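You operate a simulated robot arm through the tools that you are given. There is no shell and no other tool. Be economical: measure what you need, move in short steps, check, and stop when the job is done.

The job below is to be done with a simulated two-armed robot. You get a single attempt, and the scene is never put back.

## Task
Push the cable cupboard door shut. Switch the checker switch on. Close the top cable drawer. Put the grey block on the orange batch tray. Put the red tray on the top of the workbench. Take the small meter from the top of the packing table and leave it on top of the brown closed carton there. Put the yellow tray on the perforated panel. Press the green scanner button three times. The order is free. Set down upright: grey block.

It is judged by the outcome, as a careful person would: the job done as asked, and still so three seconds after it is handed in. It fails if anything else is knocked over, pushed out of place, dropped, spilled or broken.

## Robot
Two 7-joint arms with vacuum grippers on one trunk, on a base that drives. Base frame: it is fixed to the floor where the robot stands at the start and does not move with it; the origin is under the middle of the robot, x ahead of it, y to its left, z up. Units: mm, degrees, N and s.
The left shoulder is at the start at [70, 174, 1004], the right one opposite. With the tool pointing down near the work surface each hand reaches from about 100 to 420 mm from the robot's upright axis, wherever it stands, measured 20 degrees to its own side. Places, roughly: cable cupboard door [800, 100, 400]; checker switch [600, 900, 900]; closed carton [-1250, 2250, 750]; green scanner button [-1800, 2600, 900]; grey block (6x6x8 cm) [-800, 1900, 1400]; orange batch tray [-4750, 4500, 750]; perforated panel (46x33x3 cm) [-1400, -900, 200]; red tray [-1500, 2250, 250]; small meter [-1750, 2250, 1000]; top cable drawer [0, 900, 600]; top of the workbench [2200, -100, 800]; yellow tray [-1750, 2500, 250]. Payload 3.5 kg a hand.
Tool frame (each hand has its own): the origin (TCP) lies in the middle of the cups' lips, and z points out of the cups. The gripper has 2 cups of 32 mm across, covering 32 by 80 mm (tool x, y); the bellows give 10 mm. With the vacuum on, a cup seals on a smooth face that it is pressed against (1 to 4 N); it does not hold porous or soft things. The pull reaches 76 N.
Orientation is told as [roll, pitch, yaw] about the base's x, y, z axes, in that order, counted from this pose: with the cups facing straight down, the tool's x points along the base's -x, its y along +y and its z along -z.

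## Interface
- The arms move only by the tool nudge_tool. It takes "left_series", "right_series" or both (then of equal length, played together; a hand with none holds still); each is a list of rows, each an object (a shift or turn left out is 0, a gripper value left out holds the last) with "dp": the shift along the base's x, y, z in mm, a list of three; "turn": the turn, a rotation vector about the base's x, y, z in degrees, a list of three. In form: [{"dp": [tx, ty, tz], "turn": [ax, ay, az]}, ...]. A call has 1 to 20 rows; each row shifts and turns the commanded pose from where the row before left it. "left_valve" and "right_valve" are, for a hand that has rows, the vacuum: 1 switches it on, 0 off, set as the call begins (left out, the last holds). Rows are played at 5 a second. More than 50 mm and 8.6 degrees between two rows, or a gripper value outside its range, and nothing of the call is played. Where a pose cannot be reached the arm comes as near as it can. A force on the tool above 40 N (or 10 N above the force at the start of the call, whichever is more), or a blocked arm, ends the call early, and 0.2 s more pass. The pull builds up within a second once a cup has sealed. Time passes only in rows, and 0.2 s behind the last, so rows that do not move give it time. The reply holds the time, the measured pose of the TCP, the force on the tool along the base axes and the pull of the vacuum, in the units named above and with some noise, with the torque about the TCP (base axes, N m) and any sound that the robot's microphone picked up.
- Cameras (640 x 400 px; columns grow to the right, rows downward): "scene" is now at [106.4, 69.5, 1329.4]; the picture's right is [0.78, -0.62, 0.00], its down [-0.32, -0.41, -0.85] and it looks along [0.53, 0.67, -0.52] (base axes); focal length 214 px, centre (320, 200). "left" rides on the left gripper at [74, -19, -110] in its tool frame; the picture's right is [0.25, 0.97, 0.00], its down [-0.77, 0.20, -0.60] and it looks along [-0.58, 0.15, 0.80] (tool axes); focal length 218 px, centre (320, 200). "right" rides on the right gripper at [73, 19, -110] in its tool frame; the picture's right is [-0.25, 0.97, 0.00], its down [-0.77, -0.20, -0.60] and it looks along [-0.58, -0.15, 0.80] (tool axes); focal length 218 px, centre (320, 200). There is no depth. A picture from a camera that has moved, and an enlarged one, comes with that camera's place and axes in the base frame and with its lens.
- capture(camera): a new picture of that camera. The clock stands still meanwhile.
- raise_lower(by): slides the trunk up (or, below 0, down) by that many mm; the arms and the scene camera ride with it, the base frame stays. It gives what a move gives, with no picture.
- base_move(legs): drives the robot by 1 to 6 legs, each [ahead, turn to the left] in mm and degrees, along the robot's own axes; the way and the turn of a leg run together, so that a leg with both is an arc; at most 1500 mm and 180 degrees a leg. The arms and the cameras ride along, it lands a little off, and it stops where it bumps. It gives what a move gives.
- head_to(pan, tilt): turns the head with the scene camera to pan (to the left, within 86 degrees either way) and tilt (down, from -29 to 69), counted from straight ahead of the robot. It gives what a move gives.
- close_up(camera, box): a new picture of the part [left, top, right, bottom] of that camera's present view, enlarged. The clock stands still meanwhile.
- finish_job(): hands the job in; it is judged then, once.

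Work in short steps. Places have to be worked out from the pictures, the camera data and where the tool is seen: move nearer, look again, correct. Check each grasp and each placing, and mend what went wrong. You have 186 turns and 174 pictures in all, those below and enlarged ones among them. Switch the vacuum off and draw the arms clear of the work before you hand the job in, unless the task says otherwise; then end with one line.

The tools are called after "Emit:" as a command line: name --argument value ..., lists and objects as JSON in quotes. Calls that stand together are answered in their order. nudge_tool: Moves the arms, as the interface text tells. Its arguments: {"type":"object","properties":{"left_series":{"type":"array","items":{"type":"object","properties":{"dp":{"type":"array","items":{"type":"number"}},"turn":{"type":"array","items":{"type":"number"}}}}},"left_valve":{"type":"number"},"right_series":{"type":"array","items":{"type":"object","properties":{"dp":{"type":"array","items":{"type":"number"}},"turn":{"type":"array","items":{"type":"number"}}}}},"right_valve":{"type":"number"}},"required":[]} The other tools are called the same way: raise_lower (by) slides the trunk up or down; base_move (legs) drives the base; head_to (pan, tilt) turns the head that bears the scene camera; capture (camera) takes a picture; close_up (camera, box) takes an enlarged picture of a part of a camera's view; finish_job () hands the job in.

At the start:

```text
time_s: 0.0
left_tcp_pos: [423.9, 473.4, 1179.9]
left_ee_rot: [0.0, -0.1, 0.1]
left_contact_force: [0.7, 0.1, 1.1]
left_wrist_torque: [0.01, 0.0, -0.02]
left_pull: 0.1
right_tcp_pos: [529.0, 31.8, 1155.9]
right_ee_rot: [1.4, -0.1, -0.7]
right_contact_force: [-0.3, -0.2, -0.2]
right_wrist_torque: [0.03, -0.01, 0.01]
right_pull: 0.0
trunk travel left (down, up): [-500.0, 340.0]
robot x, y, heading: [0.1, -0.6, -0.0]
head pan, tilt: [51.6, 31.3]
```

scene: 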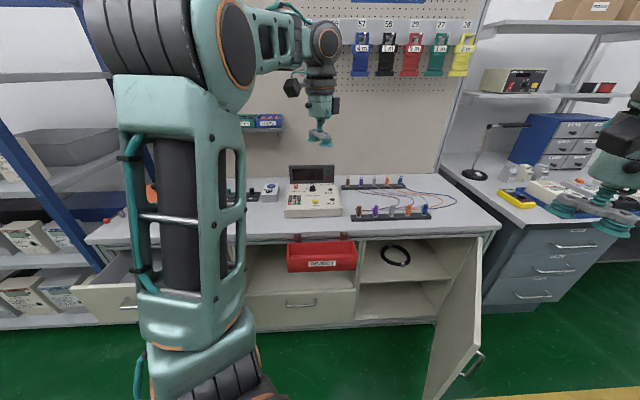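
right: 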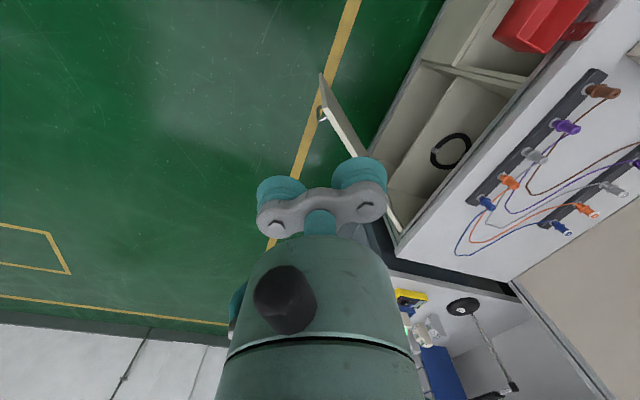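
left: 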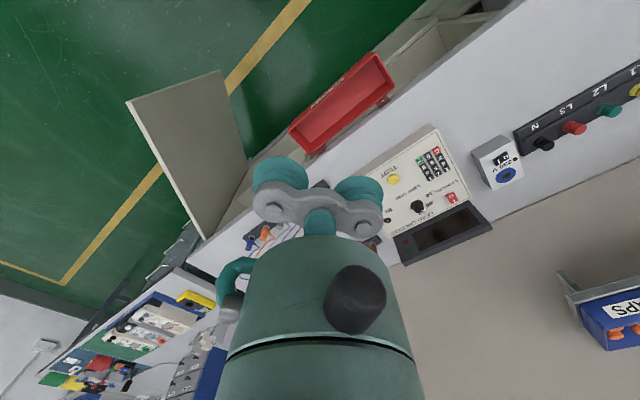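

I start by looking closely at the checker and the cupboard area from the current view.

Emit:
close_up --camera "scene" --box '[220, 150, 460, 300]'

Emit:
close_up --camera "left" --box '[340, 110, 540, 270]'

Emit:
head_to --pan 0 --tilt 30

Emit:
capture --camera "scene"

```text
2.67 times, centred on (340, 225) of scene
camera zoom: at [106.4, 69.5, 1329.4], right [0.78, -0.62, 0.0], down [-0.32, -0.41, -0.85], along [0.53, 0.67, -0.52], focal length 572 px, centre (267, 133)
```

zoom: 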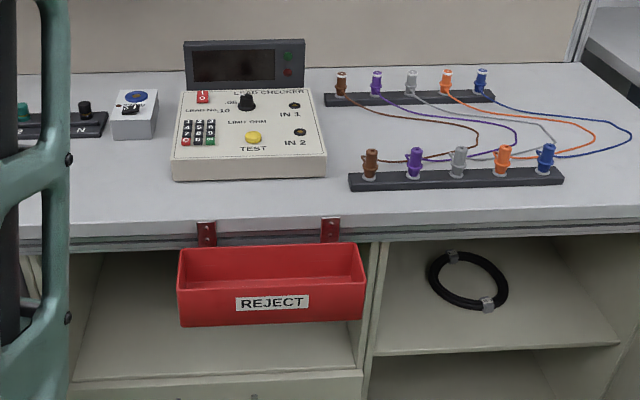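

```text
2.50 times, centred on (440, 190) of left
camera zoom: at [352.4, 453.5, 1290.3], right [-0.25, 0.97, 0.0], down [0.77, 0.2, 0.6], along [0.58, 0.15, -0.8], focal length 546 px, centre (20, 225)
```

zoom: 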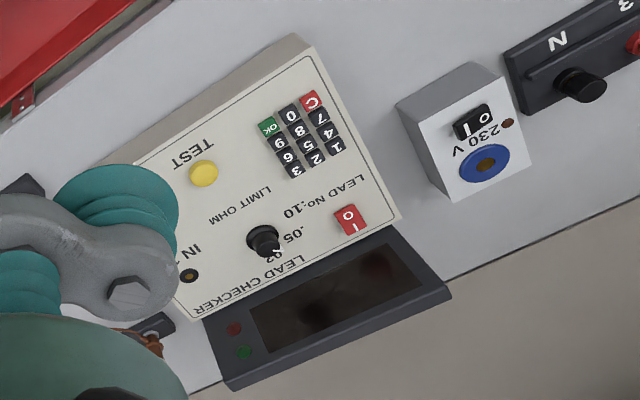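

```text
time_s: 1.2
left_tcp_pos: [423.9, 472.5, 1179.6]
left_ee_rot: [0.0, 0.0, 0.1]
left_contact_force: [-0.5, 0.2, -1.0]
left_wrist_torque: [-0.02, -0.02, -0.01]
left_pull: 0.2
right_tcp_pos: [530.9, 30.2, 1157.5]
right_ee_rot: [1.6, -0.1, -0.9]
right_contact_force: [0.7, -0.7, -1.0]
right_wrist_torque: [0.02, 0.02, -0.03]
right_pull: 0.1
trunk travel left (down, up): [-500.0, 340.0]
robot x, y, heading: [-1.7, 0.1, 0.1]
head pan, tilt: [0.0, 30.0]
```

```text
168 pictures are left
camera scene: at [140.9, -0.9, 1331.4], right [0.0, -1.0, 0.0], down [-0.5, 0.0, -0.87], along [0.87, 0.0, -0.5], focal length 214 px, centre (320, 200)
```

scene: 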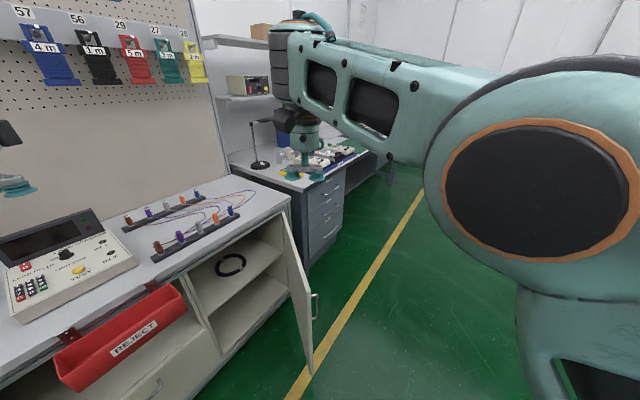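

The red rocker on the LEAD CHECKER triangulates to about (584, 856, 849). I look closer at the rocker's marking and at the door.

Emit:
close_up --camera "left" --box '[440, 160, 500, 210]'

Emit:
close_up --camera "scene" --box '[180, 180, 360, 400]'

Emit:
head_to --pan 86 --tilt 40

Emit:
capture --camera "scene"

```text
8.00 times, centred on (470, 185) of left
camera zoom: at [352.4, 453.5, 1290.3], right [-0.25, 0.97, 0.0], down [0.77, 0.2, 0.6], along [0.58, 0.15, -0.8], focal length 1746 px, centre (-880, 320)
```

zoom: 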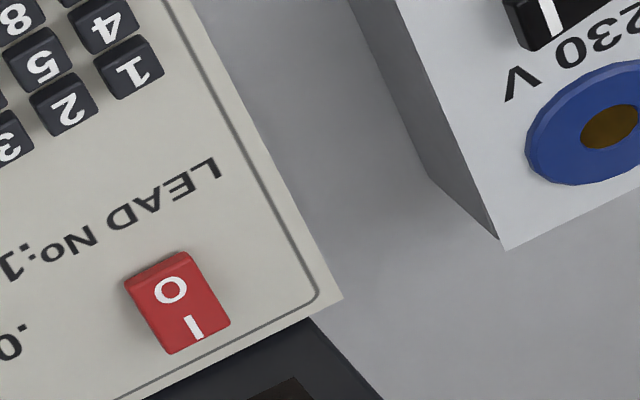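

```text
1.82 times, centred on (270, 290) of scene
camera zoom: at [140.9, -0.9, 1331.4], right [0.0, -1.0, 0.0], down [-0.5, 0.0, -0.87], along [0.87, 0.0, -0.5], focal length 390 px, centre (411, 36)
```

zoom: 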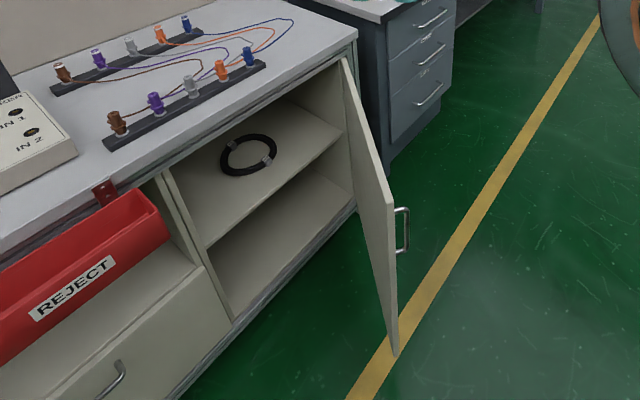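

```text
time_s: 2.8
left_tcp_pos: [425.4, 473.4, 1179.1]
left_ee_rot: [0.0, 0.1, -0.1]
left_contact_force: [0.8, 0.5, 0.8]
left_wrist_torque: [-0.03, 0.02, 0.01]
left_pull: 0.0
right_tcp_pos: [531.3, 30.8, 1156.4]
right_ee_rot: [1.5, -0.2, -0.7]
right_contact_force: [-0.1, -0.5, 0.5]
right_wrist_torque: [0.01, 0.01, 0.01]
right_pull: 0.1
trunk travel left (down, up): [-500.0, 340.0]
robot x, y, heading: [-1.1, 1.7, 0.3]
head pan, tilt: [85.9, 40.0]
```

```text
165 pictures are left
camera scene: at [56.6, 83.8, 1316.0], right [1.0, -0.07, 0.0], down [-0.05, -0.64, -0.77], along [0.05, 0.76, -0.64], focal length 214 px, centre (320, 200)
```

scene: 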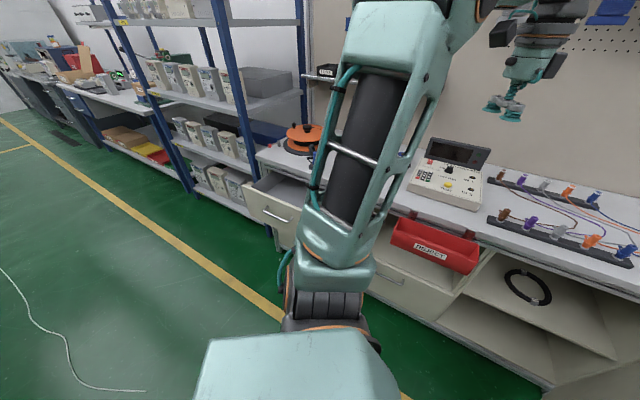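

The rocker's "I" end is the far (back) end. Next I check my own base footprint and look behind-ish/right to know the free floor.

Emit:
head_to --pan 20 --tilt 69

Emit:
capture --camera "scene"

Emit:
head_to --pan -60 --tilt 25

Emit:
capture --camera "scene"

```text
time_s: 4.2
left_tcp_pos: [424.1, 472.9, 1180.4]
left_ee_rot: [0.1, 0.0, 0.0]
left_contact_force: [0.9, 0.9, 0.5]
left_wrist_torque: [0.03, -0.01, 0.0]
left_pull: 0.0
right_tcp_pos: [532.1, 30.1, 1156.4]
right_ee_rot: [1.6, -0.1, -0.8]
right_contact_force: [0.4, 0.6, 1.0]
right_wrist_torque: [0.02, 0.01, 0.0]
right_pull: 0.0
trunk travel left (down, up): [-500.0, 340.0]
robot x, y, heading: [-2.7, 3.6, -0.0]
head pan, tilt: [20.0, 68.8]
```

```text
164 pictures are left
camera scene: at [103.0, 18.2, 1279.9], right [0.34, -0.94, 0.0], down [-0.88, -0.32, -0.36], along [0.34, 0.12, -0.93], focal length 214 px, centre (320, 200)
```

scene: 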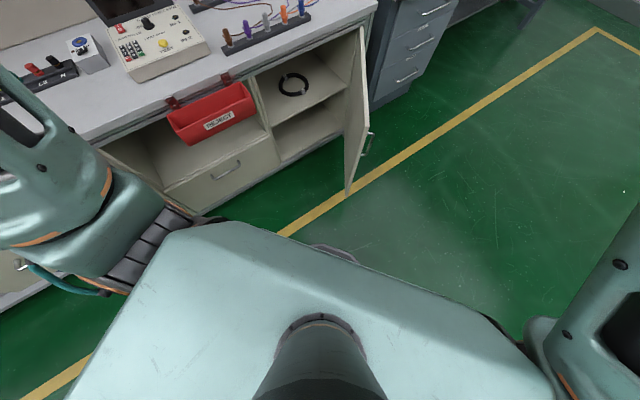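

```text
time_s: 5.7
left_tcp_pos: [424.8, 472.8, 1179.2]
left_ee_rot: [0.1, 0.0, -0.1]
left_contact_force: [-1.1, -0.3, -1.0]
left_wrist_torque: [-0.02, -0.02, -0.03]
left_pull: 0.0
right_tcp_pos: [531.0, 30.4, 1155.8]
right_ee_rot: [1.5, -0.1, -0.8]
right_contact_force: [-0.6, 0.0, -0.2]
right_wrist_torque: [-0.02, 0.01, 0.01]
right_pull: 0.0
trunk travel left (down, up): [-500.0, 340.0]
robot x, y, heading: [-0.2, 0.6, 0.1]
head pan, tilt: [-60.0, 25.0]
```

```text
163 pictures are left
camera scene: at [96.6, -80.7, 1339.3], right [-0.87, -0.5, 0.0], down [-0.21, 0.37, -0.91], along [0.45, -0.78, -0.42], focal length 214 px, centre (320, 200)
```

scene: 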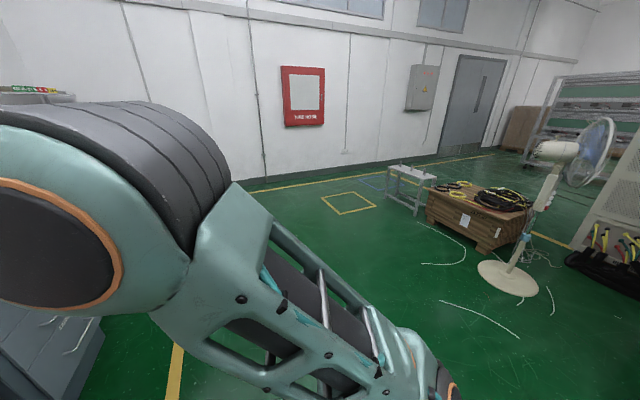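

Floor ahead-right is free. I drive to about (650,-450) and face heading ~80° so that the arm can push the door's outer face.

Emit:
base_move --legs '[[0, -35], [790, 0], [0, 115]]'

Emit:
head_to --pan 10 --tilt 45

Emit:
capture --camera "scene"

```text
time_s: 16.4
left_tcp_pos: [259.2, 45.3, 1180.1]
left_ee_rot: [-0.1, 0.0, 80.3]
left_contact_force: [0.6, -0.1, 0.0]
left_wrist_torque: [0.0, -0.01, 0.01]
left_pull: 0.0
right_tcp_pos: [712.2, 75.1, 1157.0]
right_ee_rot: [1.6, -0.1, 79.6]
right_contact_force: [0.2, -1.1, -0.1]
right_wrist_torque: [0.0, 0.0, 0.02]
right_pull: 0.0
trunk travel left (down, up): [-500.0, 340.0]
robot x, y, heading: [653.4, -454.4, 80.3]
head pan, tilt: [-60.0, 25.0]
```

```text
time_s: 17.8
left_tcp_pos: [259.1, 44.1, 1179.3]
left_ee_rot: [-0.1, 0.0, 80.3]
left_contact_force: [0.5, 0.7, -0.8]
left_wrist_torque: [-0.03, -0.01, 0.02]
left_pull: 0.1
right_tcp_pos: [713.7, 74.5, 1157.9]
right_ee_rot: [1.7, -0.1, 79.4]
right_contact_force: [0.2, 0.2, 0.3]
right_wrist_torque: [0.0, 0.01, 0.02]
right_pull: 0.1
trunk travel left (down, up): [-500.0, 340.0]
robot x, y, heading: [652.6, -452.9, 80.1]
head pan, tilt: [10.0, 45.0]
```

```text
162 pictures are left
camera scene: at [661.7, -323.9, 1308.8], right [1.0, 0.0, 0.0], down [0.0, -0.71, -0.71], along [0.0, 0.71, -0.71], focal length 214 px, centre (320, 200)
```

scene: 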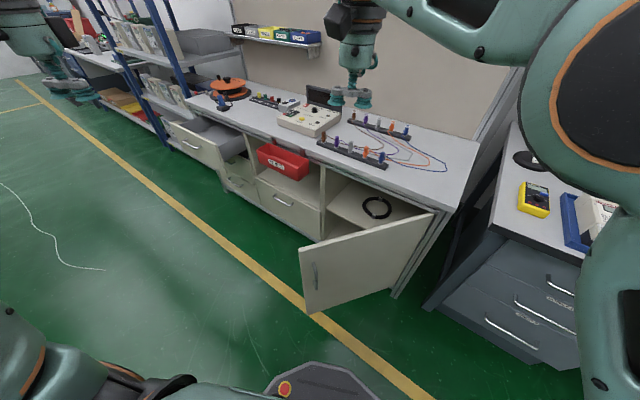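

The door's free edge is near (596,46), hinge near (1060,187), handle around x≈640, z 480–590. I turn the right hand to point forward while drawing it back a little.

Emit:
nudge_tool --right_series '[{"dp": [0, -8, 0], "turn": [8.06, -1.4, 0]}, {"dp": [0, -8, 0], "turn": [8.06, -1.4, 0]}, {"dp": [0, -8, 0], "turn": [8.06, -1.4, 0]}, {"dp": [0, -8, 0], "turn": [8.06, -1.4, 0]}, {"dp": [0, -8, 0], "turn": [8.06, -1.4, 0]}, {"dp": [0, -8, 0], "turn": [8.06, -1.4, 0]}, {"dp": [0, -8, 0], "turn": [8.06, -1.4, 0]}, {"dp": [0, -8, 0], "turn": [8.06, -1.4, 0]}, {"dp": [0, -8, 0], "turn": [8.06, -1.4, 0]}, {"dp": [0, -8, 0], "turn": [8.06, -1.4, 0]}, {"dp": [0, -8, 0], "turn": [8.06, -1.4, 0]}]'

Emit:
capture --camera "scene"

```text
time_s: 20.2
left_tcp_pos: [259.0, 45.0, 1178.8]
left_ee_rot: [-0.1, 0.0, 80.3]
left_contact_force: [0.1, 0.0, 0.6]
left_wrist_torque: [0.0, -0.04, 0.0]
left_pull: 0.1
right_tcp_pos: [713.5, -13.6, 1158.1]
right_ee_rot: [108.2, -89.3, -26.4]
right_contact_force: [-0.3, -0.7, 0.3]
right_wrist_torque: [0.0, 0.03, 0.0]
right_pull: 0.0
trunk travel left (down, up): [-500.0, 340.0]
robot x, y, heading: [653.7, -453.3, 80.2]
head pan, tilt: [10.0, 45.0]
```

```text
161 pictures are left
camera scene: at [660.5, -323.9, 1308.8], right [1.0, 0.01, 0.0], down [0.0, -0.71, -0.71], along [0.0, 0.71, -0.71], focal length 214 px, centre (320, 200)
```

scene: 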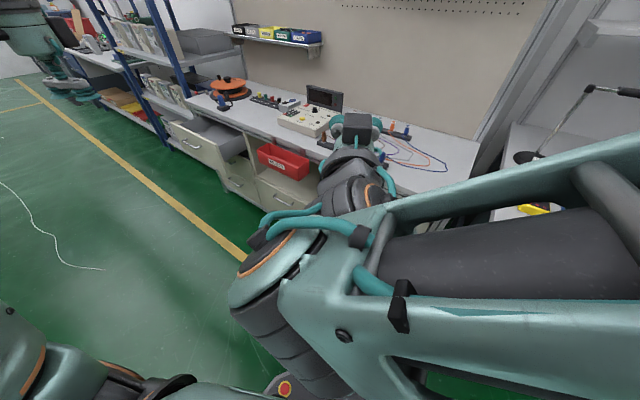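

The hand points forward. I lower the trunk so the hand comes to door-handle height, hand staying clear in front of the door.

Emit:
raise_lower --by -430

Emit:
capture --camera "scene"

Emit:
capture --camera "right"

```text
refused: -430 is not a number from -400 to 400
```

```text
160 pictures are left
camera scene: at [660.5, -323.9, 1308.8], right [1.0, 0.01, 0.0], down [0.0, -0.71, -0.71], along [0.0, 0.71, -0.71], focal length 214 px, centre (320, 200)
```

scene: 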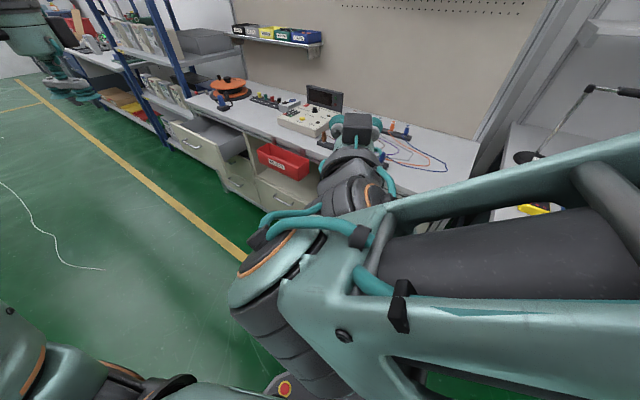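

```text
159 pictures are left
camera right: at [676.5, -119.0, 1084.3], right [-0.95, 0.14, 0.26], down [0.12, -0.63, 0.77], along [0.27, 0.76, 0.59], focal length 218 px, centre (320, 200)
```

right: 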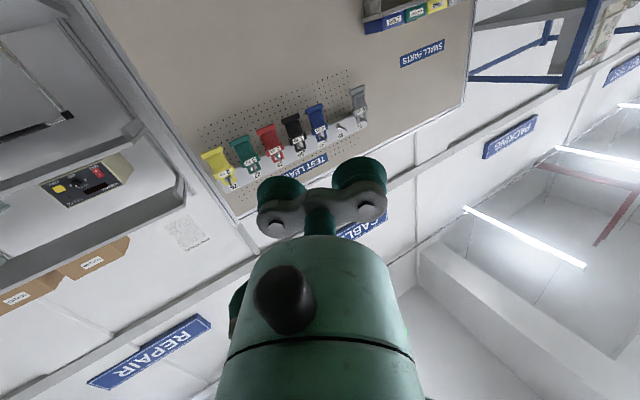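

I lower in the permitted amount.

Emit:
raise_lower --by -400

Emit:
capture --camera "scene"

Emit:
capture --camera "right"

```text
time_s: 24.1
left_tcp_pos: [259.8, 44.5, 779.7]
left_ee_rot: [-0.1, 0.0, 80.3]
left_contact_force: [-0.4, 0.0, -0.3]
left_wrist_torque: [-0.01, 0.01, 0.0]
left_pull: 0.1
right_tcp_pos: [713.4, -14.4, 757.0]
right_ee_rot: [98.4, -89.3, -16.6]
right_contact_force: [0.7, -0.4, -0.1]
right_wrist_torque: [-0.01, -0.05, -0.02]
right_pull: 0.1
trunk travel left (down, up): [-100.0, 740.0]
robot x, y, heading: [654.2, -454.0, 80.5]
head pan, tilt: [10.0, 45.0]
```

```text
158 pictures are left
camera scene: at [661.7, -324.0, 908.8], right [1.0, 0.0, 0.0], down [0.0, -0.71, -0.71], along [0.0, 0.71, -0.71], focal length 214 px, centre (320, 200)
```

scene: 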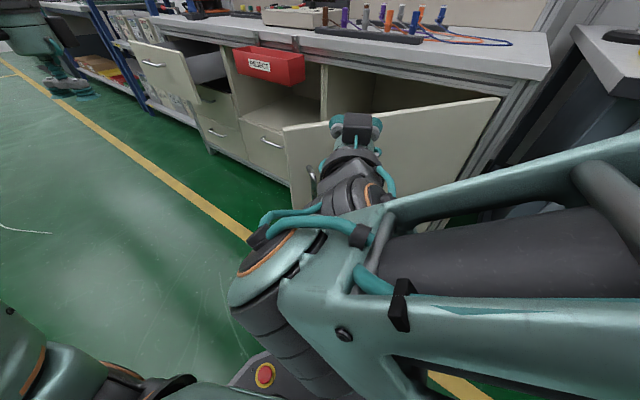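

```text
157 pictures are left
camera right: at [677.5, -119.1, 684.4], right [-0.95, 0.14, 0.26], down [0.12, -0.63, 0.77], along [0.27, 0.76, 0.58], focal length 218 px, centre (320, 200)
```

right: 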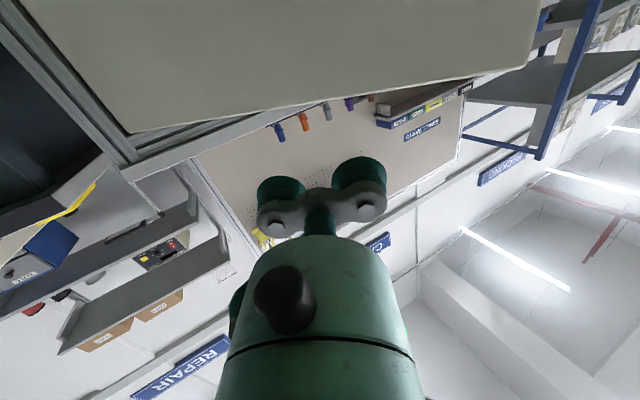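

The door top is at z≈725 and the face at x=713 is at y≈82. I lower the hand to z≈620 and advance to just short of contact.

Emit:
nudge_tool --right_series '[{"dp": [0, 0, -40]}, {"dp": [0, 0, -40]}, {"dp": [0, 0, -40]}, {"dp": [0, 30, -17]}, {"dp": [0, 30, 0]}, {"dp": [0, 15, 0]}, {"dp": [0, 15, 0]}]'

Emit:
capture --camera "scene"

```text
time_s: 25.9
left_tcp_pos: [259.6, 43.6, 780.1]
left_ee_rot: [0.1, 0.0, 80.3]
left_contact_force: [0.5, -0.3, -0.3]
left_wrist_torque: [0.0, 0.0, -0.02]
left_pull: 0.1
right_tcp_pos: [738.4, 84.8, 685.5]
right_ee_rot: [104.9, -85.1, -24.5]
right_contact_force: [-0.7, 0.0, -0.3]
right_wrist_torque: [0.0, -0.01, -0.01]
right_pull: 0.1
right hand out of reach, approached as far as the arm can: row 3, 4
trunk travel left (down, up): [-100.0, 740.0]
robot x, y, heading: [656.5, -450.5, 80.1]
head pan, tilt: [10.0, 45.0]
stopped in row 7 (right hand): the arm was blocked; the commanded pose is now the measured one
```

```text
156 pictures are left
camera scene: at [661.9, -324.1, 908.8], right [1.0, 0.0, 0.0], down [0.0, -0.71, -0.71], along [0.0, 0.71, -0.71], focal length 214 px, centre (320, 200)
```

scene: 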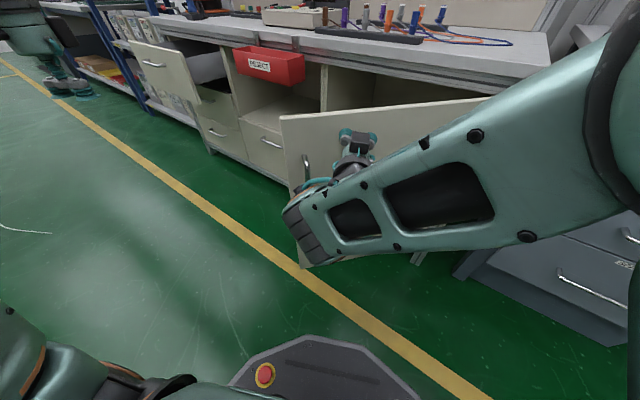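

The cups appear to be at the door's face (738, 85, 685). I push slowly forward and watch.

Emit:
nudge_tool --right_series '[{"dp": [-4, 15, 0], "turn": [0, 0, -2]}, {"dp": [-4, 15, 0], "turn": [0, 0, -2]}, {"dp": [-3, 15, 0], "turn": [0, 0, -2]}, {"dp": [-2, 15, 0], "turn": [0, 0, -2]}]'

Emit:
capture --camera "scene"

```text
time_s: 27.1
left_tcp_pos: [259.6, 44.7, 780.0]
left_ee_rot: [0.0, -0.1, 80.3]
left_contact_force: [-0.1, 0.9, 0.4]
left_wrist_torque: [-0.02, 0.01, 0.02]
left_pull: 0.0
right_tcp_pos: [756.0, 149.4, 720.4]
right_ee_rot: [100.4, -80.0, -30.3]
right_contact_force: [0.3, 0.5, 0.5]
right_wrist_torque: [0.01, 0.01, 0.02]
right_pull: 0.0
trunk travel left (down, up): [-100.0, 740.0]
robot x, y, heading: [651.5, -454.2, 80.3]
head pan, tilt: [10.0, 45.0]
stopped in row 4 (right hand): the arm was blocked; the commanded pose is now the measured one
```

```text
155 pictures are left
camera scene: at [661.9, -324.1, 908.8], right [1.0, 0.0, 0.0], down [0.0, -0.71, -0.71], along [0.0, 0.71, -0.71], focal length 214 px, centre (320, 200)
```

scene: 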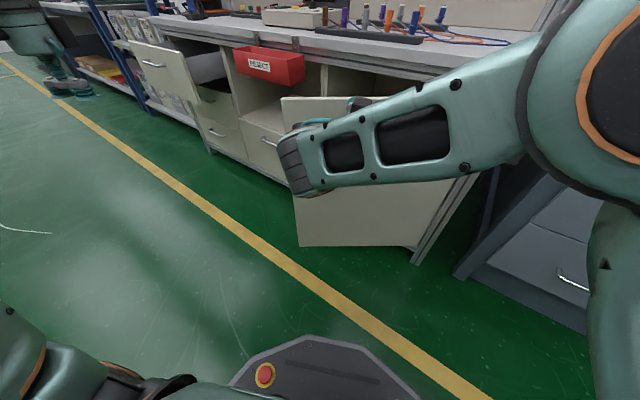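

The door is swinging: its free edge is now near (574,195). The arm pose is awkward and drifts upward, so I lower the trunk 50 mm and push on by driving the base ahead slowly with the hand held.

Emit:
raise_lower --by -50

Emit:
base_move --legs '[[120, 0]]'

Emit:
capture --camera "scene"

```text
time_s: 28.0
left_tcp_pos: [258.4, 44.8, 729.8]
left_ee_rot: [0.0, 0.0, 80.3]
left_contact_force: [0.2, 0.0, -0.1]
left_wrist_torque: [-0.01, -0.01, -0.04]
left_pull: 0.1
right_tcp_pos: [755.8, 150.8, 669.1]
right_ee_rot: [100.1, -80.1, -30.0]
right_contact_force: [0.0, -0.2, -0.4]
right_wrist_torque: [0.0, -0.02, -0.01]
right_pull: 0.1
trunk travel left (down, up): [-50.0, 790.0]
robot x, y, heading: [657.7, -451.9, 80.3]
head pan, tilt: [10.0, 45.0]
```

```text
time_s: 29.2
left_tcp_pos: [278.3, 162.9, 729.6]
left_ee_rot: [0.0, 0.0, 80.2]
left_contact_force: [-0.1, -0.6, 0.6]
left_wrist_torque: [0.0, -0.02, 0.03]
left_pull: 0.1
right_tcp_pos: [775.7, 268.6, 667.3]
right_ee_rot: [99.8, -80.2, -29.6]
right_contact_force: [0.9, -0.3, -0.3]
right_wrist_torque: [-0.02, 0.0, 0.02]
right_pull: 0.1
trunk travel left (down, up): [-50.0, 790.0]
robot x, y, heading: [672.0, -334.7, 80.2]
head pan, tilt: [10.0, 45.0]
```

```text
154 pictures are left
camera scene: at [681.8, -205.5, 858.7], right [1.0, 0.01, 0.0], down [0.0, -0.71, -0.71], along [0.0, 0.71, -0.71], focal length 214 px, centre (320, 200)
```

scene: 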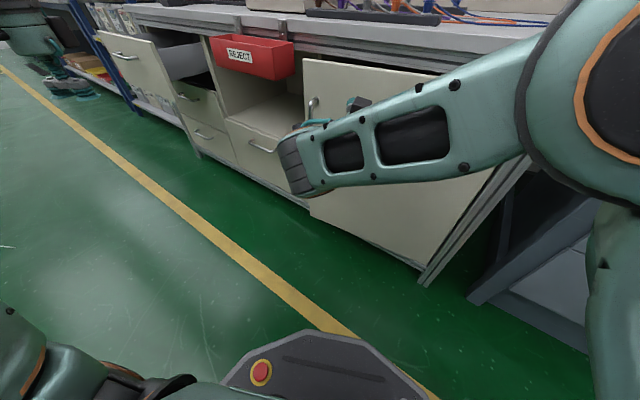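

The door is nearly closed. I drive another 35 mm.

Emit:
base_move --legs '[[35, 0]]'

Emit:
capture --camera "scene"

```text
time_s: 30.1
left_tcp_pos: [285.8, 197.0, 730.3]
left_ee_rot: [0.1, 0.0, 80.3]
left_contact_force: [0.1, -0.1, -0.4]
left_wrist_torque: [-0.03, -0.01, 0.02]
left_pull: 0.1
right_tcp_pos: [782.3, 304.5, 669.6]
right_ee_rot: [99.7, -80.1, -29.6]
right_contact_force: [-1.2, -0.1, 0.6]
right_wrist_torque: [0.01, -0.03, 0.01]
right_pull: 0.1
trunk travel left (down, up): [-50.0, 790.0]
robot x, y, heading: [678.4, -301.6, 80.4]
head pan, tilt: [10.0, 45.0]
```

```text
153 pictures are left
camera scene: at [687.8, -170.6, 858.7], right [1.0, 0.01, 0.0], down [0.0, -0.71, -0.71], along [0.0, 0.71, -0.71], focal length 214 px, centre (320, 200)
```

scene: 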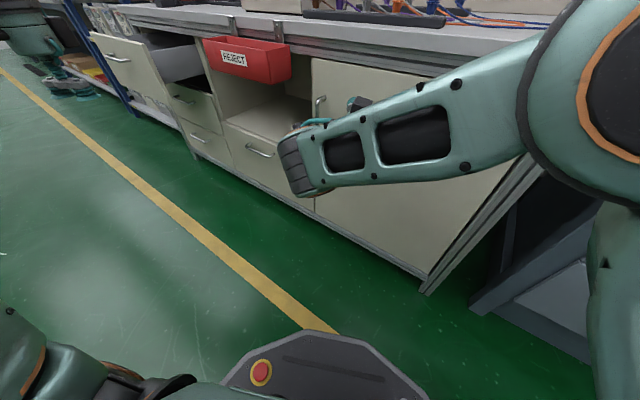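

I check the remaining gap.

Emit:
close_up --camera "scene" --box '[250, 40, 450, 165]'

Emit:
close_up --camera "scene" --box '[270, 180, 450, 300]'

```text
3.20 times, centred on (350, 102) of scene
camera zoom: at [687.8, -170.6, 858.7], right [1.0, 0.01, 0.0], down [0.0, -0.71, -0.71], along [0.0, 0.71, -0.71], focal length 686 px, centre (224, 512)
```

zoom: 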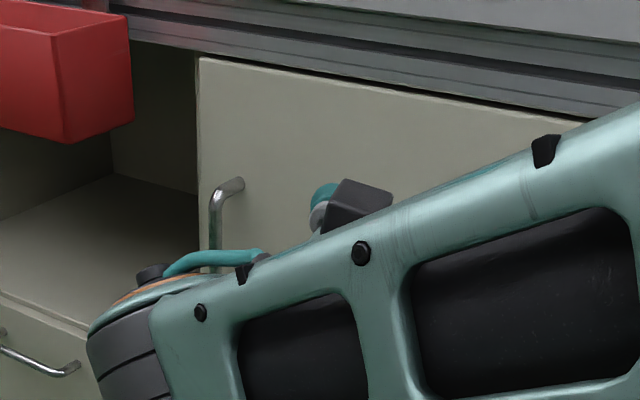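

```text
3.33 times, centred on (360, 240) of scene
camera zoom: at [687.8, -170.6, 858.7], right [1.0, 0.01, 0.0], down [0.0, -0.71, -0.71], along [0.0, 0.71, -0.71], focal length 715 px, centre (187, 67)
```

zoom: 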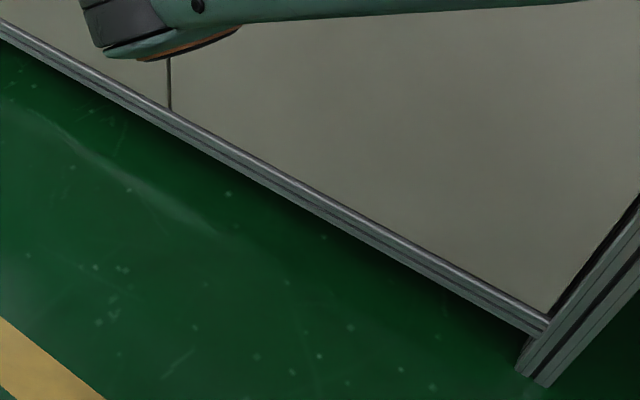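

The bottom edge looks flush. I push 12 mm more to be sure and read the force.

Emit:
base_move --legs '[[12, 0]]'

Emit:
close_up --camera "scene" --box '[250, 40, 450, 165]'

```text
time_s: 30.8
left_tcp_pos: [287.8, 208.4, 729.3]
left_ee_rot: [0.1, 0.0, 80.4]
left_contact_force: [-0.2, -0.3, -0.2]
left_wrist_torque: [-0.01, 0.02, -0.02]
left_pull: 0.2
right_tcp_pos: [785.6, 314.9, 668.6]
right_ee_rot: [99.7, -80.0, -29.5]
right_contact_force: [-0.2, -0.9, 0.3]
right_wrist_torque: [0.01, 0.0, 0.01]
right_pull: 0.0
trunk travel left (down, up): [-50.0, 790.0]
robot x, y, heading: [686.4, -284.9, 80.2]
head pan, tilt: [10.0, 45.0]
```

```text
3.20 times, centred on (350, 102) of scene
camera zoom: at [689.8, -159.1, 858.7], right [1.0, 0.01, 0.0], down [0.0, -0.71, -0.71], along [0.0, 0.71, -0.71], focal length 686 px, centre (224, 512)
```

zoom: 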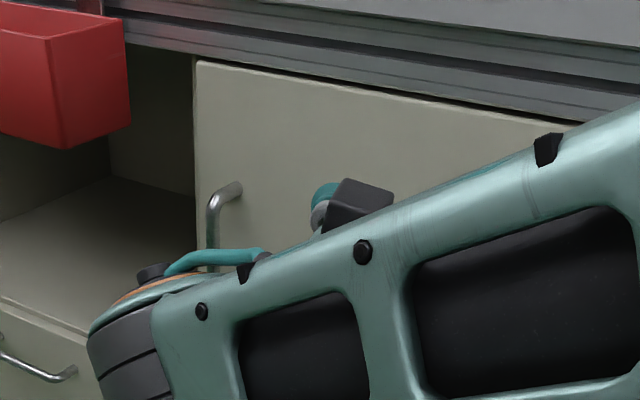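

The door edge did not move any more — it's shut, to be re-verified as I back away.

Emit:
base_move --legs '[[-350, 0]]'

Emit:
capture --camera "scene"

```text
time_s: 33.1
left_tcp_pos: [228.9, -128.5, 730.0]
left_ee_rot: [0.0, 0.0, 80.3]
left_contact_force: [0.1, 0.5, 0.1]
left_wrist_torque: [-0.02, 0.01, 0.05]
left_pull: 0.1
right_tcp_pos: [728.2, -23.2, 669.3]
right_ee_rot: [99.7, -80.0, -29.8]
right_contact_force: [-0.2, -0.1, 0.8]
right_wrist_torque: [0.03, -0.01, -0.02]
right_pull: 0.1
trunk travel left (down, up): [-50.0, 790.0]
robot x, y, heading: [626.0, -628.1, 80.2]
head pan, tilt: [10.0, 45.0]
```

```text
149 pictures are left
camera scene: at [631.9, -497.5, 858.8], right [1.0, 0.0, 0.0], down [0.0, -0.71, -0.71], along [0.0, 0.71, -0.71], focal length 214 px, centre (320, 200)
```

scene: 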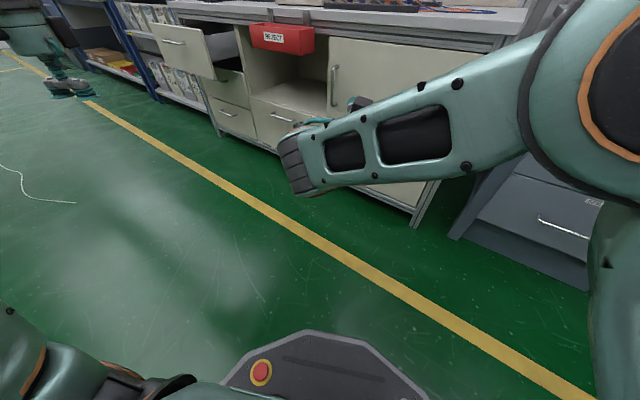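

The door is shut. Next the open drawer: its face centre is around (-56,807), z 580–717, pushing direction ≈ heading 53°. I drive to (-380,207) facing 53° so that the held right hand can push it beside the handle.

Emit:
base_move --legs '[[0, 60.1], [1307, 0], [0, -87.3]]'

Emit:
capture --camera "scene"

```text
time_s: 46.1
left_tcp_pos: [-516.7, 850.4, 729.9]
left_ee_rot: [0.0, 0.0, 52.6]
left_contact_force: [0.0, -0.1, -0.1]
left_wrist_torque: [-0.04, 0.02, -0.02]
left_pull: 0.0
right_tcp_pos: [-24.9, 712.7, 668.4]
right_ee_rot: [99.7, -80.0, -57.3]
right_contact_force: [-0.4, -0.2, -0.1]
right_wrist_torque: [0.02, 0.04, 0.01]
right_pull: 0.0
trunk travel left (down, up): [-50.0, 790.0]
robot x, y, heading: [-398.9, 223.6, 52.6]
head pan, tilt: [10.0, 45.0]
```

```text
148 pictures are left
camera scene: at [-329.8, 337.1, 858.8], right [0.89, -0.46, 0.0], down [-0.33, -0.63, -0.71], along [0.33, 0.63, -0.71], focal length 214 px, centre (320, 200)
```

scene: 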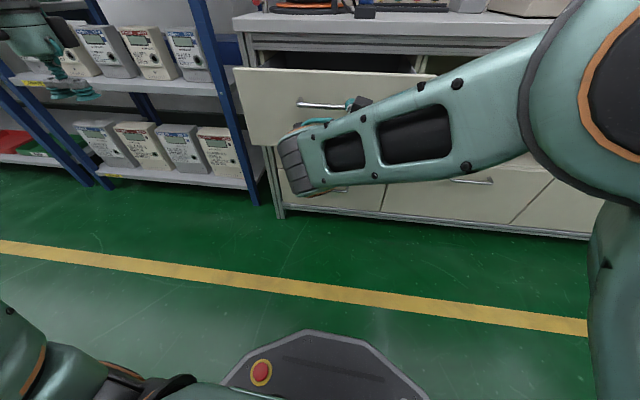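

The hand is right of the drawer handle, ~50 mm short of the face. I drive 90 mm and look.

Emit:
base_move --legs '[[90, 0]]'

Emit:
capture --camera "scene"

```text
time_s: 47.2
left_tcp_pos: [-460.4, 922.2, 730.7]
left_ee_rot: [0.0, 0.0, 52.6]
left_contact_force: [-0.9, 0.5, -0.8]
left_wrist_torque: [0.01, 0.0, 0.02]
left_pull: 0.0
right_tcp_pos: [30.1, 784.5, 668.5]
right_ee_rot: [99.6, -80.0, -57.3]
right_contact_force: [-0.1, -0.2, 0.4]
right_wrist_torque: [-0.01, 0.02, 0.0]
right_pull: 0.2
trunk travel left (down, up): [-50.0, 790.0]
robot x, y, heading: [-342.5, 296.6, 52.7]
head pan, tilt: [10.0, 45.0]
```

```text
147 pictures are left
camera scene: at [-275.1, 408.5, 858.7], right [0.89, -0.46, 0.0], down [-0.33, -0.63, -0.71], along [0.33, 0.63, -0.71], focal length 214 px, centre (320, 200)
```

scene: 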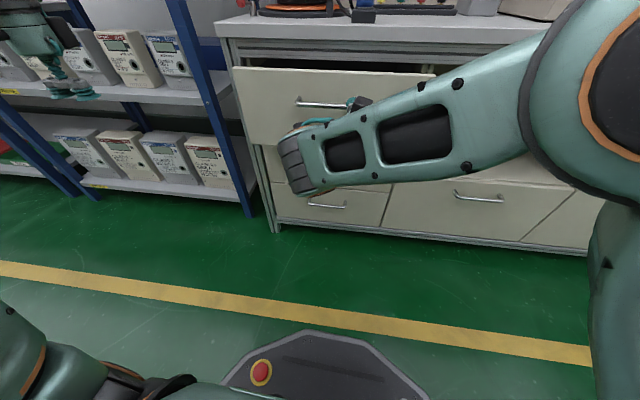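

The drawer moves along with the hand (its picture stays fixed while the bench comes nearer). I continue 60 mm.

Emit:
base_move --legs '[[55, 0]]'

Emit:
capture --camera "scene"

```text
time_s: 48.2
left_tcp_pos: [-427.4, 965.1, 729.8]
left_ee_rot: [0.0, -0.1, 52.7]
left_contact_force: [0.3, -0.1, -0.4]
left_wrist_torque: [-0.01, -0.01, 0.05]
left_pull: 0.0
right_tcp_pos: [63.9, 827.0, 669.5]
right_ee_rot: [99.5, -79.9, -57.2]
right_contact_force: [-0.3, -0.4, 0.0]
right_wrist_torque: [0.02, 0.0, 0.02]
right_pull: 0.0
trunk travel left (down, up): [-50.0, 790.0]
robot x, y, heading: [-310.2, 343.5, 52.5]
head pan, tilt: [10.0, 45.0]
```

```text
146 pictures are left
camera scene: at [-241.5, 452.7, 858.7], right [0.89, -0.46, 0.0], down [-0.33, -0.63, -0.71], along [0.33, 0.63, -0.71], focal length 214 px, centre (320, 200)
```

scene: 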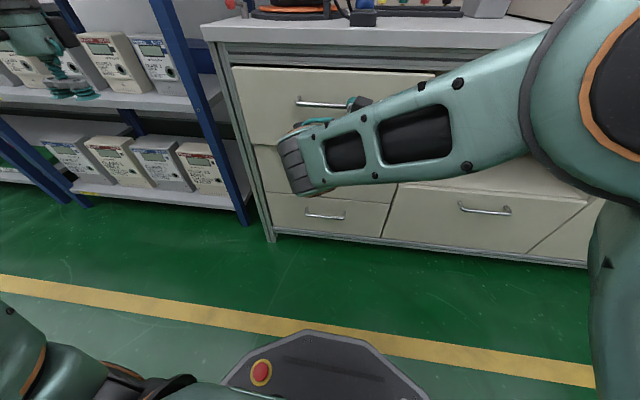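

Almost flush. I push another 15 mm and zoom in.

Emit:
base_move --legs '[[15, 0]]'

Emit:
close_up --camera "scene" --box '[200, 40, 420, 240]'

```text
time_s: 48.9
left_tcp_pos: [-418.0, 978.3, 729.7]
left_ee_rot: [0.0, 0.0, 52.8]
left_contact_force: [-0.3, -0.1, -0.6]
left_wrist_torque: [0.02, 0.0, -0.01]
left_pull: 0.0
right_tcp_pos: [72.6, 840.7, 669.8]
right_ee_rot: [99.5, -79.8, -57.2]
right_contact_force: [0.0, -1.4, 0.4]
right_wrist_torque: [0.03, 0.01, 0.02]
right_pull: 0.1
trunk travel left (down, up): [-50.0, 790.0]
robot x, y, heading: [-304.3, 353.1, 52.7]
head pan, tilt: [10.0, 45.0]
```

```text
2.00 times, centred on (310, 140) of scene
camera zoom: at [-232.3, 464.7, 858.7], right [0.89, -0.46, 0.0], down [-0.33, -0.63, -0.71], along [0.33, 0.63, -0.71], focal length 429 px, centre (340, 320)
```

zoom: 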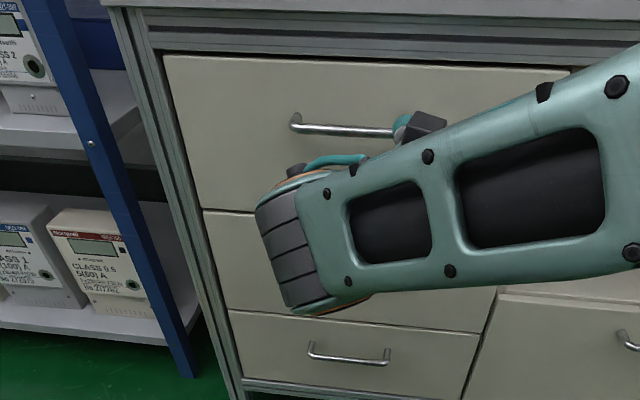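

Looks flush. One more 8 mm press to be sure, then compare.

Emit:
base_move --legs '[[9, 0]]'

Emit:
close_up --camera "scene" --box '[200, 40, 420, 240]'

```text
time_s: 49.7
left_tcp_pos: [-412.9, 985.3, 730.2]
left_ee_rot: [0.0, 0.0, 52.7]
left_contact_force: [0.0, 0.0, 0.3]
left_wrist_torque: [0.0, 0.0, 0.01]
left_pull: 0.2
right_tcp_pos: [77.5, 847.1, 669.8]
right_ee_rot: [99.5, -80.0, -57.1]
right_contact_force: [-2.3, -0.9, -0.9]
right_wrist_torque: [-0.06, 0.02, 0.02]
right_pull: 0.0
trunk travel left (down, up): [-50.0, 790.0]
robot x, y, heading: [-292.3, 362.7, 52.9]
head pan, tilt: [10.0, 45.0]
```

```text
2.00 times, centred on (310, 140) of scene
camera zoom: at [-226.9, 471.8, 858.7], right [0.89, -0.46, 0.0], down [-0.33, -0.63, -0.71], along [0.33, 0.63, -0.71], focal length 429 px, centre (340, 320)
```

zoom: 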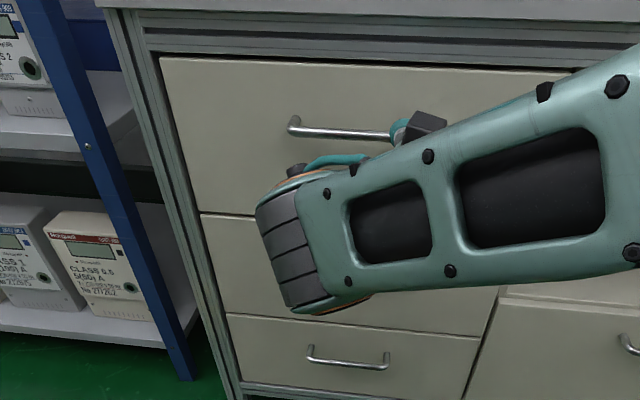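

The drawer is home (contact force rises, face plane ≈ 725 mm from origin along heading 53°). I back away and raise the trunk for the switch.

Emit:
base_move --legs '[[-300, 0]]'

Emit:
raise_lower --by 400

Emit:
nudge_tool --right_series '[{"dp": [-6, -10, 20], "turn": [-6.5, 5, 0]}, {"dp": [-6, -10, 20], "turn": [-6.5, 5, 0]}, {"dp": [-6, -10, 20], "turn": [-6.5, 5, 0]}, {"dp": [-6, -10, 20], "turn": [-6.5, 5, 0]}, {"dp": [-6, -10, 20], "turn": [-6.5, 5, 0]}, {"dp": [-6, -10, 0], "turn": [-6.5, 5, 0]}, {"dp": [-6, -10, 0], "turn": [-6.5, 5, 0]}, {"dp": [-6, -10, 0], "turn": [-6.5, 5, 0]}, {"dp": [-6, -10, 0], "turn": [-6.5, 5, 0]}, {"dp": [-6, -10, 0], "turn": [-6.5, 5, 0]}, {"dp": [-6, -10, 0], "turn": [-6.5, 5, 0]}]'

Emit:
capture --camera "scene"

```text
time_s: 51.7
left_tcp_pos: [-593.4, 748.1, 729.4]
left_ee_rot: [-0.1, 0.1, 52.6]
left_contact_force: [0.4, -0.3, -0.5]
left_wrist_torque: [0.02, 0.0, -0.02]
left_pull: 0.1
right_tcp_pos: [-103.9, 608.3, 670.3]
right_ee_rot: [99.5, -79.9, -57.2]
right_contact_force: [0.5, 0.8, -0.3]
right_wrist_torque: [0.03, 0.02, -0.01]
right_pull: 0.0
trunk travel left (down, up): [-50.0, 790.0]
robot x, y, heading: [-476.0, 120.0, 52.5]
head pan, tilt: [10.0, 45.0]
```

```text
time_s: 55.5
left_tcp_pos: [-595.2, 747.5, 1129.8]
left_ee_rot: [0.0, 0.0, 52.6]
left_contact_force: [0.4, 1.1, -0.8]
left_wrist_torque: [-0.01, 0.0, -0.01]
left_pull: 0.1
right_tcp_pos: [-103.9, 609.9, 1070.6]
right_ee_rot: [99.5, -79.8, -57.2]
right_contact_force: [-0.3, 0.5, -0.5]
right_wrist_torque: [0.0, 0.0, -0.02]
right_pull: 0.0
trunk travel left (down, up): [-450.0, 390.0]
robot x, y, heading: [-477.0, 121.6, 52.4]
head pan, tilt: [10.0, 45.0]
```

```text
time_s: 58.0
left_tcp_pos: [-593.3, 748.3, 1129.3]
left_ee_rot: [0.0, 0.0, 52.5]
left_contact_force: [0.0, 0.4, -0.1]
left_wrist_torque: [0.0, -0.02, 0.01]
left_pull: 0.2
right_tcp_pos: [-160.7, 489.5, 1184.8]
right_ee_rot: [-7.3, -3.5, 42.5]
right_contact_force: [0.7, -0.5, -0.2]
right_wrist_torque: [-0.01, -0.02, 0.02]
right_pull: 0.0
trunk travel left (down, up): [-450.0, 390.0]
robot x, y, heading: [-477.0, 122.8, 52.6]
head pan, tilt: [10.0, 45.0]
```

```text
143 pictures are left
camera scene: at [-408.0, 234.2, 1258.7], right [0.89, -0.46, 0.0], down [-0.33, -0.63, -0.71], along [0.33, 0.63, -0.71], focal length 214 px, centre (320, 200)
```

scene: 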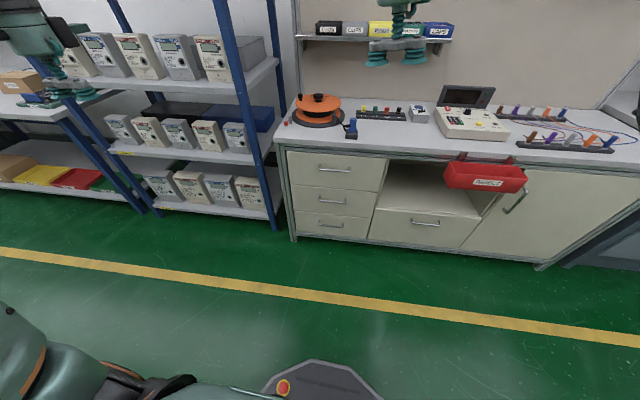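

Door and drawers look shut. I drive sideways to line the left arm up with the checker and go in to about h=310.

Emit:
base_move --legs '[[0, -89.6], [535, 0], [0, 90], [500, 0]]'

Emit:
capture --camera "scene"

Emit:
capture --camera "left"

```text
time_s: 71.1
left_tcp_pos: [141.9, 818.1, 1129.1]
left_ee_rot: [0.0, 0.0, 52.5]
left_contact_force: [0.1, 0.5, 0.6]
left_wrist_torque: [0.02, 0.02, 0.03]
left_pull: 0.1
right_tcp_pos: [577.8, 563.4, 1179.0]
right_ee_rot: [-7.5, -2.6, 41.9]
right_contact_force: [-0.8, -0.3, 0.0]
right_wrist_torque: [-0.01, 0.0, -0.03]
right_pull: 0.0
trunk travel left (down, up): [-450.0, 390.0]
robot x, y, heading: [258.7, 191.5, 52.6]
head pan, tilt: [10.0, 45.0]
```

```text
142 pictures are left
camera scene: at [325.9, 305.4, 1258.7], right [0.89, -0.46, 0.0], down [-0.33, -0.63, -0.71], along [0.33, 0.63, -0.71], focal length 214 px, centre (320, 200)
```

scene: 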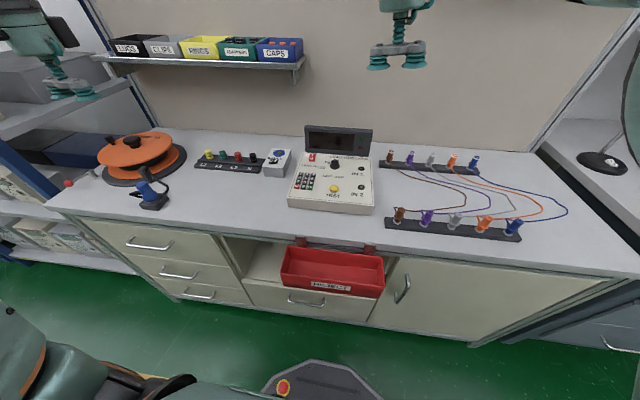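

```text
141 pictures are left
camera left: at [113.2, 749.1, 1240.1], right [-0.92, 0.39, 0.0], down [0.31, 0.73, 0.6], along [0.23, 0.56, -0.8], focal length 218 px, centre (320, 200)
```

left: 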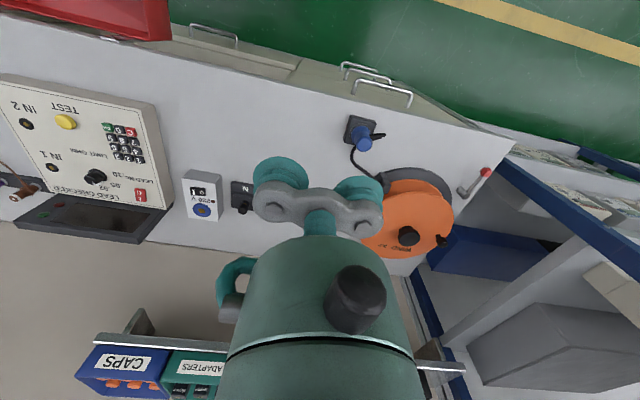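

The rocker again lies near (588,860,849). I drive 70 mm closer, then bring the left hand over it at height.

Emit:
base_move --legs '[[70, 0]]'

Emit:
nudge_tool --left_series '[{"dp": [40, -20, -20]}, {"dp": [40, -20, -20]}, {"dp": [40, -20, -20]}, {"dp": [40, -15, -20]}, {"dp": [40, 10, -20]}, {"dp": [40, 10, -20]}, {"dp": [40, 10, -20]}, {"dp": [40, 10, 0]}, {"dp": [40, 10, 0]}]'

Emit:
capture --camera "scene"

Emit:
capture --camera "left"

```text
time_s: 72.1
left_tcp_pos: [183.3, 874.3, 1129.4]
left_ee_rot: [0.0, 0.1, 52.6]
left_contact_force: [-0.3, 0.9, -1.0]
left_wrist_torque: [-0.02, 0.02, 0.01]
left_pull: 0.0
right_tcp_pos: [624.2, 619.2, 1180.1]
right_ee_rot: [-7.1, -2.5, 41.9]
right_contact_force: [-0.4, 0.5, -0.2]
right_wrist_torque: [0.0, 0.01, 0.01]
right_pull: 0.1
trunk travel left (down, up): [-450.0, 390.0]
robot x, y, heading: [298.5, 249.0, 52.8]
head pan, tilt: [10.0, 45.0]
```

```text
time_s: 74.1
left_tcp_pos: [545.2, 850.8, 990.2]
left_ee_rot: [0.0, 0.1, 52.6]
left_contact_force: [0.6, 0.9, -0.5]
left_wrist_torque: [0.02, -0.01, 0.01]
left_pull: 0.0
right_tcp_pos: [624.4, 618.3, 1180.5]
right_ee_rot: [-6.9, -2.6, 41.9]
right_contact_force: [0.8, 0.8, 0.4]
right_wrist_torque: [-0.02, 0.02, -0.04]
right_pull: 0.1
trunk travel left (down, up): [-450.0, 390.0]
robot x, y, heading: [298.6, 245.7, 52.5]
head pan, tilt: [10.0, 45.0]
```

```text
140 pictures are left
camera scene: at [369.7, 361.5, 1258.5], right [0.89, -0.46, 0.0], down [-0.33, -0.63, -0.71], along [0.33, 0.63, -0.71], focal length 214 px, centre (320, 200)
```

scene: 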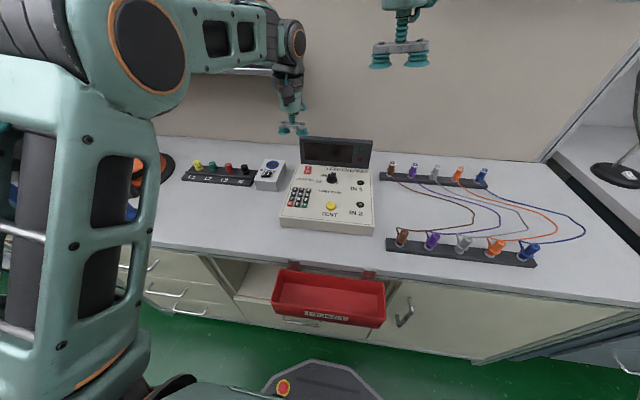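

```text
139 pictures are left
camera left: at [516.9, 780.0, 1100.5], right [-0.92, 0.39, 0.0], down [0.31, 0.74, 0.6], along [0.23, 0.56, -0.8], focal length 218 px, centre (320, 200)
```

left: 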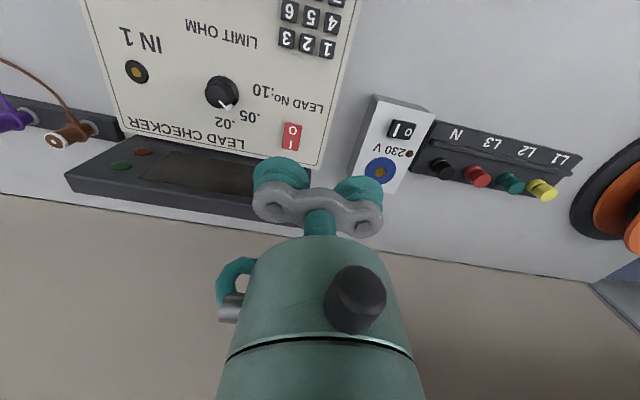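

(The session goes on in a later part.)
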